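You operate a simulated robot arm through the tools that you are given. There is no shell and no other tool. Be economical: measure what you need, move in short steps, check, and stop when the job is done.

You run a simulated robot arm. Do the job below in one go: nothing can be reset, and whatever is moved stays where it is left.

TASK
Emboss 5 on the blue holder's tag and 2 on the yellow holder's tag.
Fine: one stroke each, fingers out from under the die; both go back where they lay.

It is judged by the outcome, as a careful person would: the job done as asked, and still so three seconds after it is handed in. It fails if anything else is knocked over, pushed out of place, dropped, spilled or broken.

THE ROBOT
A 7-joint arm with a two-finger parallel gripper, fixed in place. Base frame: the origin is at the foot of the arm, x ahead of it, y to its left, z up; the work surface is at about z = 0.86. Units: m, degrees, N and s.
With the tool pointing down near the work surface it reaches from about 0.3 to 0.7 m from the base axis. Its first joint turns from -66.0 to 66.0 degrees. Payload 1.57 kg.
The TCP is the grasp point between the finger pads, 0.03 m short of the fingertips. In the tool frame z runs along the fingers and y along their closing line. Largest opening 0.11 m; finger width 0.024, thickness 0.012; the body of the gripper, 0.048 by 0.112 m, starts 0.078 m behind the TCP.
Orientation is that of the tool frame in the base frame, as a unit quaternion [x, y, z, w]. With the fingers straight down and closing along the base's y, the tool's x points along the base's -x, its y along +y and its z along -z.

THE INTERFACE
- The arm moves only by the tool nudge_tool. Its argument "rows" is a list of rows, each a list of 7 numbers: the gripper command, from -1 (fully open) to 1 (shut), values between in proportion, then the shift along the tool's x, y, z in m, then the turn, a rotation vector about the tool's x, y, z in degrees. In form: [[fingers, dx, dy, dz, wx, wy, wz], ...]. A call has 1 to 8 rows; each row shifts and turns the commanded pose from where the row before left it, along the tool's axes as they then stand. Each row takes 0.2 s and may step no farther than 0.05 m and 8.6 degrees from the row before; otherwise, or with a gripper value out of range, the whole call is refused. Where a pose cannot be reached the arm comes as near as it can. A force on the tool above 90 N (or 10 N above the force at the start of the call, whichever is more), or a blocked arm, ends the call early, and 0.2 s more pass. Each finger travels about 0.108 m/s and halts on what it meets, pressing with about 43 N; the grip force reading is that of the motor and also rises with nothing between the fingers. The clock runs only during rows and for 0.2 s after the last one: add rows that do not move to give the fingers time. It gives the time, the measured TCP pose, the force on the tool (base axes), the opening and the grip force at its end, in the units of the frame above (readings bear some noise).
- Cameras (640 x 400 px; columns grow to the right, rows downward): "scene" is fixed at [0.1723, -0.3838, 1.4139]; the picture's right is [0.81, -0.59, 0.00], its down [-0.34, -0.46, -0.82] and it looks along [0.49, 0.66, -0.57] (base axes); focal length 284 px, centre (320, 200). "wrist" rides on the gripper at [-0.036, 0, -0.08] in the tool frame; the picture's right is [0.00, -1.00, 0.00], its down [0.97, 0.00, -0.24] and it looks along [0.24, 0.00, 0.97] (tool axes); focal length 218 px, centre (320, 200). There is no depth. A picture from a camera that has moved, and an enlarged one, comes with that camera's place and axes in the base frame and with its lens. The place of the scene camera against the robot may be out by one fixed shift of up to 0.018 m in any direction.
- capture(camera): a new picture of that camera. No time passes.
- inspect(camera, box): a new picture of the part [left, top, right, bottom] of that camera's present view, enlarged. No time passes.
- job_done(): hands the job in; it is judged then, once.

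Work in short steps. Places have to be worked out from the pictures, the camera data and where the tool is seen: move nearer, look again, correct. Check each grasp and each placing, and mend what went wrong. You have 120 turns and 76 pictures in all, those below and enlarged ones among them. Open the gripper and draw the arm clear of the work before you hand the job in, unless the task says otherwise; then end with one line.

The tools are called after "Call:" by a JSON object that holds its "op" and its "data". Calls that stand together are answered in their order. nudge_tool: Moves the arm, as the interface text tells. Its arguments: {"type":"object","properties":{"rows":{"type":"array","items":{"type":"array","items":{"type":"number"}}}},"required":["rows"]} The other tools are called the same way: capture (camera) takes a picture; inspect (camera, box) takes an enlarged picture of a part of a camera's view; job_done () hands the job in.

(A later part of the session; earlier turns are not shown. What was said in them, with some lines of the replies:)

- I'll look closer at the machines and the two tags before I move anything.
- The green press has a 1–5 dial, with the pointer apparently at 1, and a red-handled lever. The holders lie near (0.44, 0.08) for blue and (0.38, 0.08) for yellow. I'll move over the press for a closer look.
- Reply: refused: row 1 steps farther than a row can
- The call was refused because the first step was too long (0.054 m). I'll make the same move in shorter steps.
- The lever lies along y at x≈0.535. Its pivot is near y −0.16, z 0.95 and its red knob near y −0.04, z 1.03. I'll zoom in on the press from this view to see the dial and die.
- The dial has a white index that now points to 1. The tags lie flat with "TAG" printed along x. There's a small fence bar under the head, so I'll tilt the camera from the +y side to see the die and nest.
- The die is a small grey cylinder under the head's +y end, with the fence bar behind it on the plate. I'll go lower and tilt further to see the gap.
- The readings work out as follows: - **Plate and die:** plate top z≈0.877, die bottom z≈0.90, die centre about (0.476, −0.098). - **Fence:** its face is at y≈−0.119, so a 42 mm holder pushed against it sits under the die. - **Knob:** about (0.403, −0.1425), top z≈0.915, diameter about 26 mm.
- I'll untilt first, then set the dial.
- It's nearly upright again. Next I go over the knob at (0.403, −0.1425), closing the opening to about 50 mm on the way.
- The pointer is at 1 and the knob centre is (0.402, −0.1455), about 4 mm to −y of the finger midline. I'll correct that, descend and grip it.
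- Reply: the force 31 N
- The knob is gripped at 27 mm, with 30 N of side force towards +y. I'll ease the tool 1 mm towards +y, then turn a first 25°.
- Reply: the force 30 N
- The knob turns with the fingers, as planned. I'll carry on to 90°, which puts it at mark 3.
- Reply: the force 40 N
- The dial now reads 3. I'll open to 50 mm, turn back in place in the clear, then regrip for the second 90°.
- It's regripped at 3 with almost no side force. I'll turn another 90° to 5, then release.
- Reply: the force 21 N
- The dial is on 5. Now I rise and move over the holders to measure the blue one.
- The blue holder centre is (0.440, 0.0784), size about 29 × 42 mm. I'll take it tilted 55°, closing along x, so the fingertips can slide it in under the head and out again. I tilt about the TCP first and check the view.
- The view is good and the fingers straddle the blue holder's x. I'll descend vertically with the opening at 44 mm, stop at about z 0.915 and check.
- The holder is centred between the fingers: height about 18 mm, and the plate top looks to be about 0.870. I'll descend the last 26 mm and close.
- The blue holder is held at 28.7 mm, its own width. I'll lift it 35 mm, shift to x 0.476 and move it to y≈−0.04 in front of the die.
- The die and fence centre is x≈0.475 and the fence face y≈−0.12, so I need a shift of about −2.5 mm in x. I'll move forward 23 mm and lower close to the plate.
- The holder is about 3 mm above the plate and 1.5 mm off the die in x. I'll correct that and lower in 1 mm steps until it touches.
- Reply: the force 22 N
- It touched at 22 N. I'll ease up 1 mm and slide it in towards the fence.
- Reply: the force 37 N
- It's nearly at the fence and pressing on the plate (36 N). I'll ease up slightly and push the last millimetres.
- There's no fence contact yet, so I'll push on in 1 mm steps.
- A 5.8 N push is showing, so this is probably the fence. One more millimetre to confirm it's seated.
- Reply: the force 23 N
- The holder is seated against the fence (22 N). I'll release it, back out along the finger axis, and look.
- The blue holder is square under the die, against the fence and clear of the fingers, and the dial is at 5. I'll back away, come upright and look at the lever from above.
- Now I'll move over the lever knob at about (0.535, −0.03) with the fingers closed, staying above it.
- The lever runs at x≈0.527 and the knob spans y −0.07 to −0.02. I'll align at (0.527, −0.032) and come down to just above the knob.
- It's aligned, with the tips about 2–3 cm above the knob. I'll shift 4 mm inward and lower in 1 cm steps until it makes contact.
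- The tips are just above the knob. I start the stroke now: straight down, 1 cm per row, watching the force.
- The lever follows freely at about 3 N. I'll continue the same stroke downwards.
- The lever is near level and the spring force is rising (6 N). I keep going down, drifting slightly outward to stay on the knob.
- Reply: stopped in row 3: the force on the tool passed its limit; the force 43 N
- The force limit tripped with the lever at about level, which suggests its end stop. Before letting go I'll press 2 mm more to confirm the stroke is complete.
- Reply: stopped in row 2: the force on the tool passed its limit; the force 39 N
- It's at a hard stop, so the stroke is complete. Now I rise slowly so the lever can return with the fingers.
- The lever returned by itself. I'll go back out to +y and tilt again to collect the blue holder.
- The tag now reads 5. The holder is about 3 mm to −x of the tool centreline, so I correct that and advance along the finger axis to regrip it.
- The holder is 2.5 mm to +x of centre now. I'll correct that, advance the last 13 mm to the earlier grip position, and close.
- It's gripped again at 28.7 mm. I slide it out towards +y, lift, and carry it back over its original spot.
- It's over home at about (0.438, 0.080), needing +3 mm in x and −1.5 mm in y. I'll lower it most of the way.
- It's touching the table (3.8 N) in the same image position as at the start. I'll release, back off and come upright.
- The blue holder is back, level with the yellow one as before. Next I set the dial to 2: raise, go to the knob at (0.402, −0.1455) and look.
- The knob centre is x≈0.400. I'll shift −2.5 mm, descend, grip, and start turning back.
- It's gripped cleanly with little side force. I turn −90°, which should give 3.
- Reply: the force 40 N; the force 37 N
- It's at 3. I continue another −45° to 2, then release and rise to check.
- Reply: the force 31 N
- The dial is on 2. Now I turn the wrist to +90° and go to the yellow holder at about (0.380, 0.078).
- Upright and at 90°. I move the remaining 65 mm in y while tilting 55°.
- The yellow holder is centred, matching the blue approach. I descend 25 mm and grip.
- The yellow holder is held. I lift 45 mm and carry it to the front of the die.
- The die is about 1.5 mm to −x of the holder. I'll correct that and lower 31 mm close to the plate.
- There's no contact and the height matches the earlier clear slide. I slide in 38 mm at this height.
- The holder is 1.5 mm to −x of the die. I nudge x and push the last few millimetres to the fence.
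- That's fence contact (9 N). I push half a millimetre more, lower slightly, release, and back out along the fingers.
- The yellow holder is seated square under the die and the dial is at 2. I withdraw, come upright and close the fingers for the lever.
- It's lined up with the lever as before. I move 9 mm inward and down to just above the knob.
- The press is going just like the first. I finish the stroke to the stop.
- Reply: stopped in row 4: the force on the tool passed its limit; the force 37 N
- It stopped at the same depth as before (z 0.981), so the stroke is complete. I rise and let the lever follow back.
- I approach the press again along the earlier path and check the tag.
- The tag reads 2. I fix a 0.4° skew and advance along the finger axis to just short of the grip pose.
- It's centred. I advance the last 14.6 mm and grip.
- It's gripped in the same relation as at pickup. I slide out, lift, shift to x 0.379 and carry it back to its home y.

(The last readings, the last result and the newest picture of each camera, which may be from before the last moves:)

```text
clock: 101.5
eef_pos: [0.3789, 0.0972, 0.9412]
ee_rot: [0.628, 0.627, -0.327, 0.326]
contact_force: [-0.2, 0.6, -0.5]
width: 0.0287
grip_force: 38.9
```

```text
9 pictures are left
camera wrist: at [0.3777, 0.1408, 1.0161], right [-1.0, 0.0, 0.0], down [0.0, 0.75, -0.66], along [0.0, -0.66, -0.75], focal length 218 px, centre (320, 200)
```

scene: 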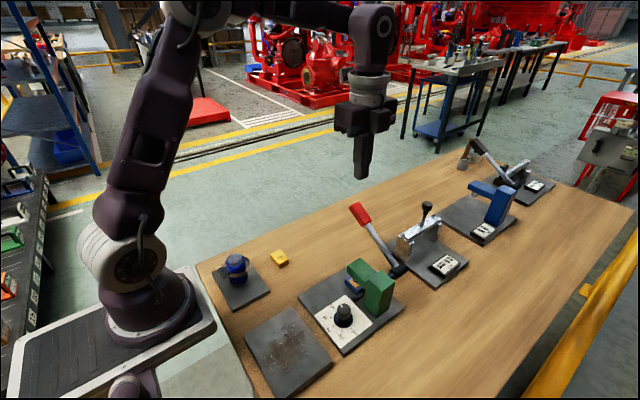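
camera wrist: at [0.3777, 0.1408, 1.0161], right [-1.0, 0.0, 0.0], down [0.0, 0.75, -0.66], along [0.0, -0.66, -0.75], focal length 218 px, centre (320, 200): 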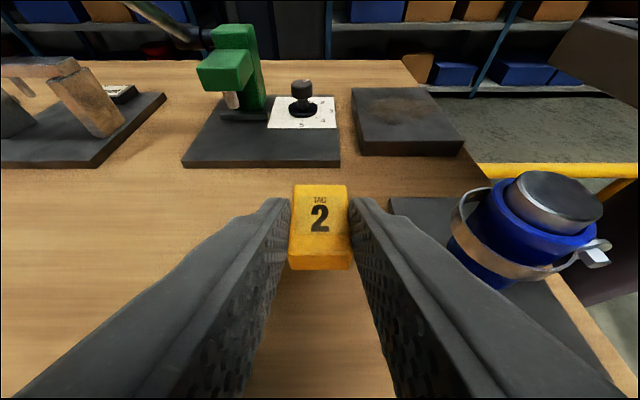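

It needs +1.4 mm in x and +3.7 mm in y. I lower 50 mm to just above the table.

Call:
{"op": "nudge_tool", "data": {"rows": [[1, 0.0216, 0.0014, 0.0129, 0, 0, 0], [1, 0.0215, 0, 0.0128, 0, 0, 0], [1, 0, 0, 0, 0, 0, 0]]}}

Call:
{"op": "capture", "data": {"camera": "wrist"}}

```text
clock: 102.3
eef_pos: [0.3798, 0.1015, 0.8932]
ee_rot: [0.628, 0.626, -0.326, 0.327]
contact_force: [0.4, 0.6, -0.8]
width: 0.0289
grip_force: 38.5
```

```text
8 pictures are left
camera wrist: at [0.3798, 0.1453, 0.967], right [-1.0, 0.0, 0.0], down [0.0, 0.75, -0.66], along [0.0, -0.66, -0.75], focal length 218 px, centre (320, 200)
```

wrist: 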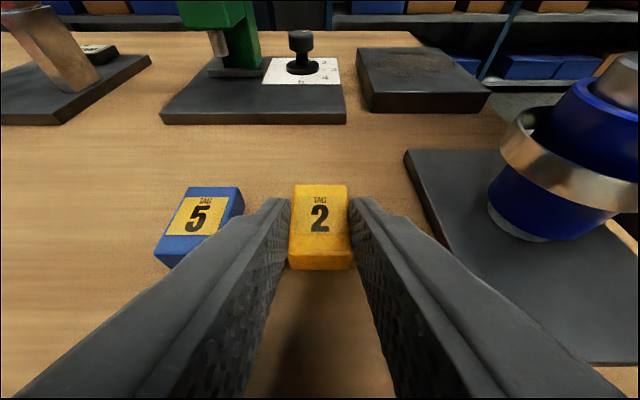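

The position matches its home. I lower in 1 mm steps to touch down.

Call:
{"op": "nudge_tool", "data": {"rows": [[1, 0.0008, -0.0005, 0.0006, 0, 0, 0], [1, 0.0008, 0, 0.0006, 0, 0, 0], [1, 0, 0, 0, 0, 0, 0]]}}

```text
clock: 103.1
eef_pos: [0.3793, 0.1012, 0.8884]
ee_rot: [0.628, 0.626, -0.327, 0.327]
contact_force: [-0.7, 1.0, 2.3]
width: 0.0285
grip_force: 38.1
```

It's close to touching (2 N). One half-millimetre more, then release, back out along the fingers and rise clear.

Call:
{"op": "nudge_tool", "data": {"rows": [[1, 0.0006, 0, 0.0004, 0, 0, 0], [0.2, 0, 0, 0, 0, 0, 0], [0.2, 0, 0, 0, 0, 0, 0], [0.2, 0, 0, -0.04, 0, 0, 0], [0.2, 0, 0, -0.04, 0, 0, 0], [0.2, 0, 0, -0.04, 0, 8, 0], [0.2, 0, 0, -0.02, 0, 8, 0], [0.2, 0, 0, -0.02, 0, 8, 0]]}}

Call:
{"op": "nudge_tool", "data": {"rows": [[-0.2, 0, 0, -0.02, 0, 8, 0], [-0.6, 0, 0, -0.03, 0, 8, 0], [-1, 0, 0, -0.03, 0, 8, 0], [-1, -0.04, 0, -0.02, 0, 7, 0], [-1, -0.045, 0, 0, 0, 0, 0], [-1, -0.03, 0, 0, 0, 0, 0], [-1, 0, 0, 0, 0, 0, 0]]}}

Call:
{"op": "capture", "data": {"camera": "wrist"}}

Call:
{"op": "capture", "data": {"camera": "scene"}}

```text
clock: 104.9
eef_pos: [0.3799, 0.2292, 0.9876]
ee_rot: [0.682, 0.681, -0.188, 0.189]
contact_force: [-0.3, -0.2, 0.0]
width: 0.0439
grip_force: 0.1
```

```text
clock: 106.5
eef_pos: [0.3773, 0.142, 1.085]
ee_rot: [0.708, 0.706, 0.0, 0.001]
contact_force: [-0.1, 0.6, 0.6]
width: 0.1102
grip_force: 0.0
```

```text
7 pictures are left
camera wrist: at [0.3769, 0.1062, 1.1644], right [-1.0, 0.0, 0.0], down [0.0, 0.97, 0.24], along [0.0, 0.24, -0.97], focal length 218 px, centre (320, 200)
```

wrist: 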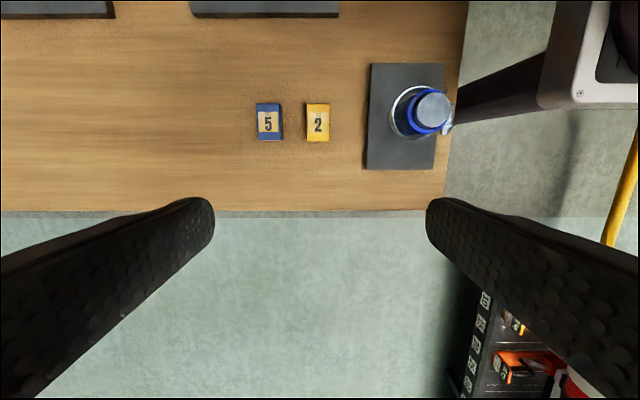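

```text
6 pictures are left
```

scene: 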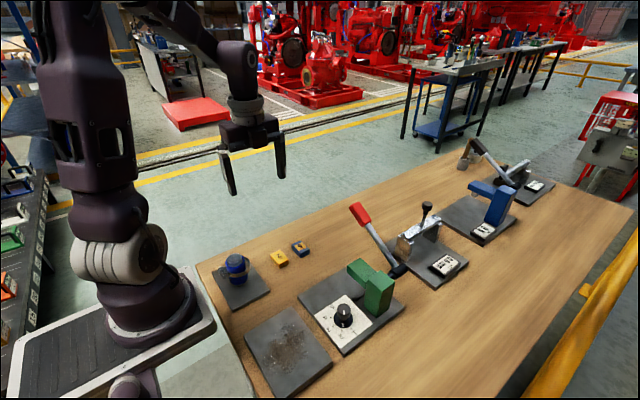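

Both holders appear to be back. I'll check with the same enlarged view as at the start before handing in.

Call:
{"op": "inspect", "data": {"camera": "scene", "box": [200, 190, 420, 370]}}

```text
2.22 times, centred on (310, 280) of scene
camera zoom: at [0.1723, -0.3839, 1.4139], right [0.81, -0.59, 0.0], down [-0.34, -0.46, -0.82], along [0.49, 0.66, -0.57], focal length 632 px, centre (342, 22)
```

zoom: 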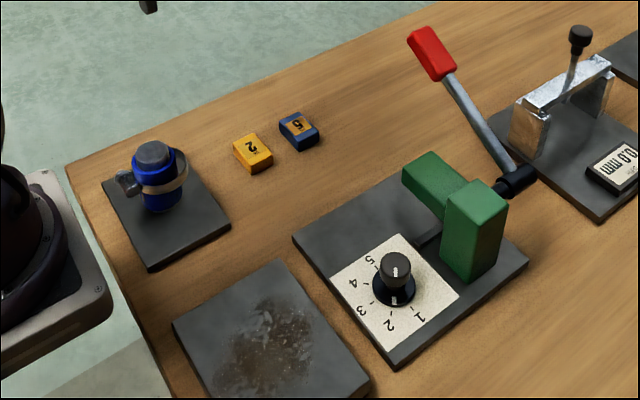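

Both holders lie where they started to within a couple of millimetres, reading 5 and 2. The lever is back up, nothing else has moved, and the gripper is open and clear, so I'm handing in.

Call:
{"op": "job_done", "data": {}}

```text
The job is handed in.
```

The blue holder's tag is embossed 5 and the yellow holder's tag 2, one stroke each with the fingers clear of the die, and both holders are back where they lay to within a couple of millimetres.
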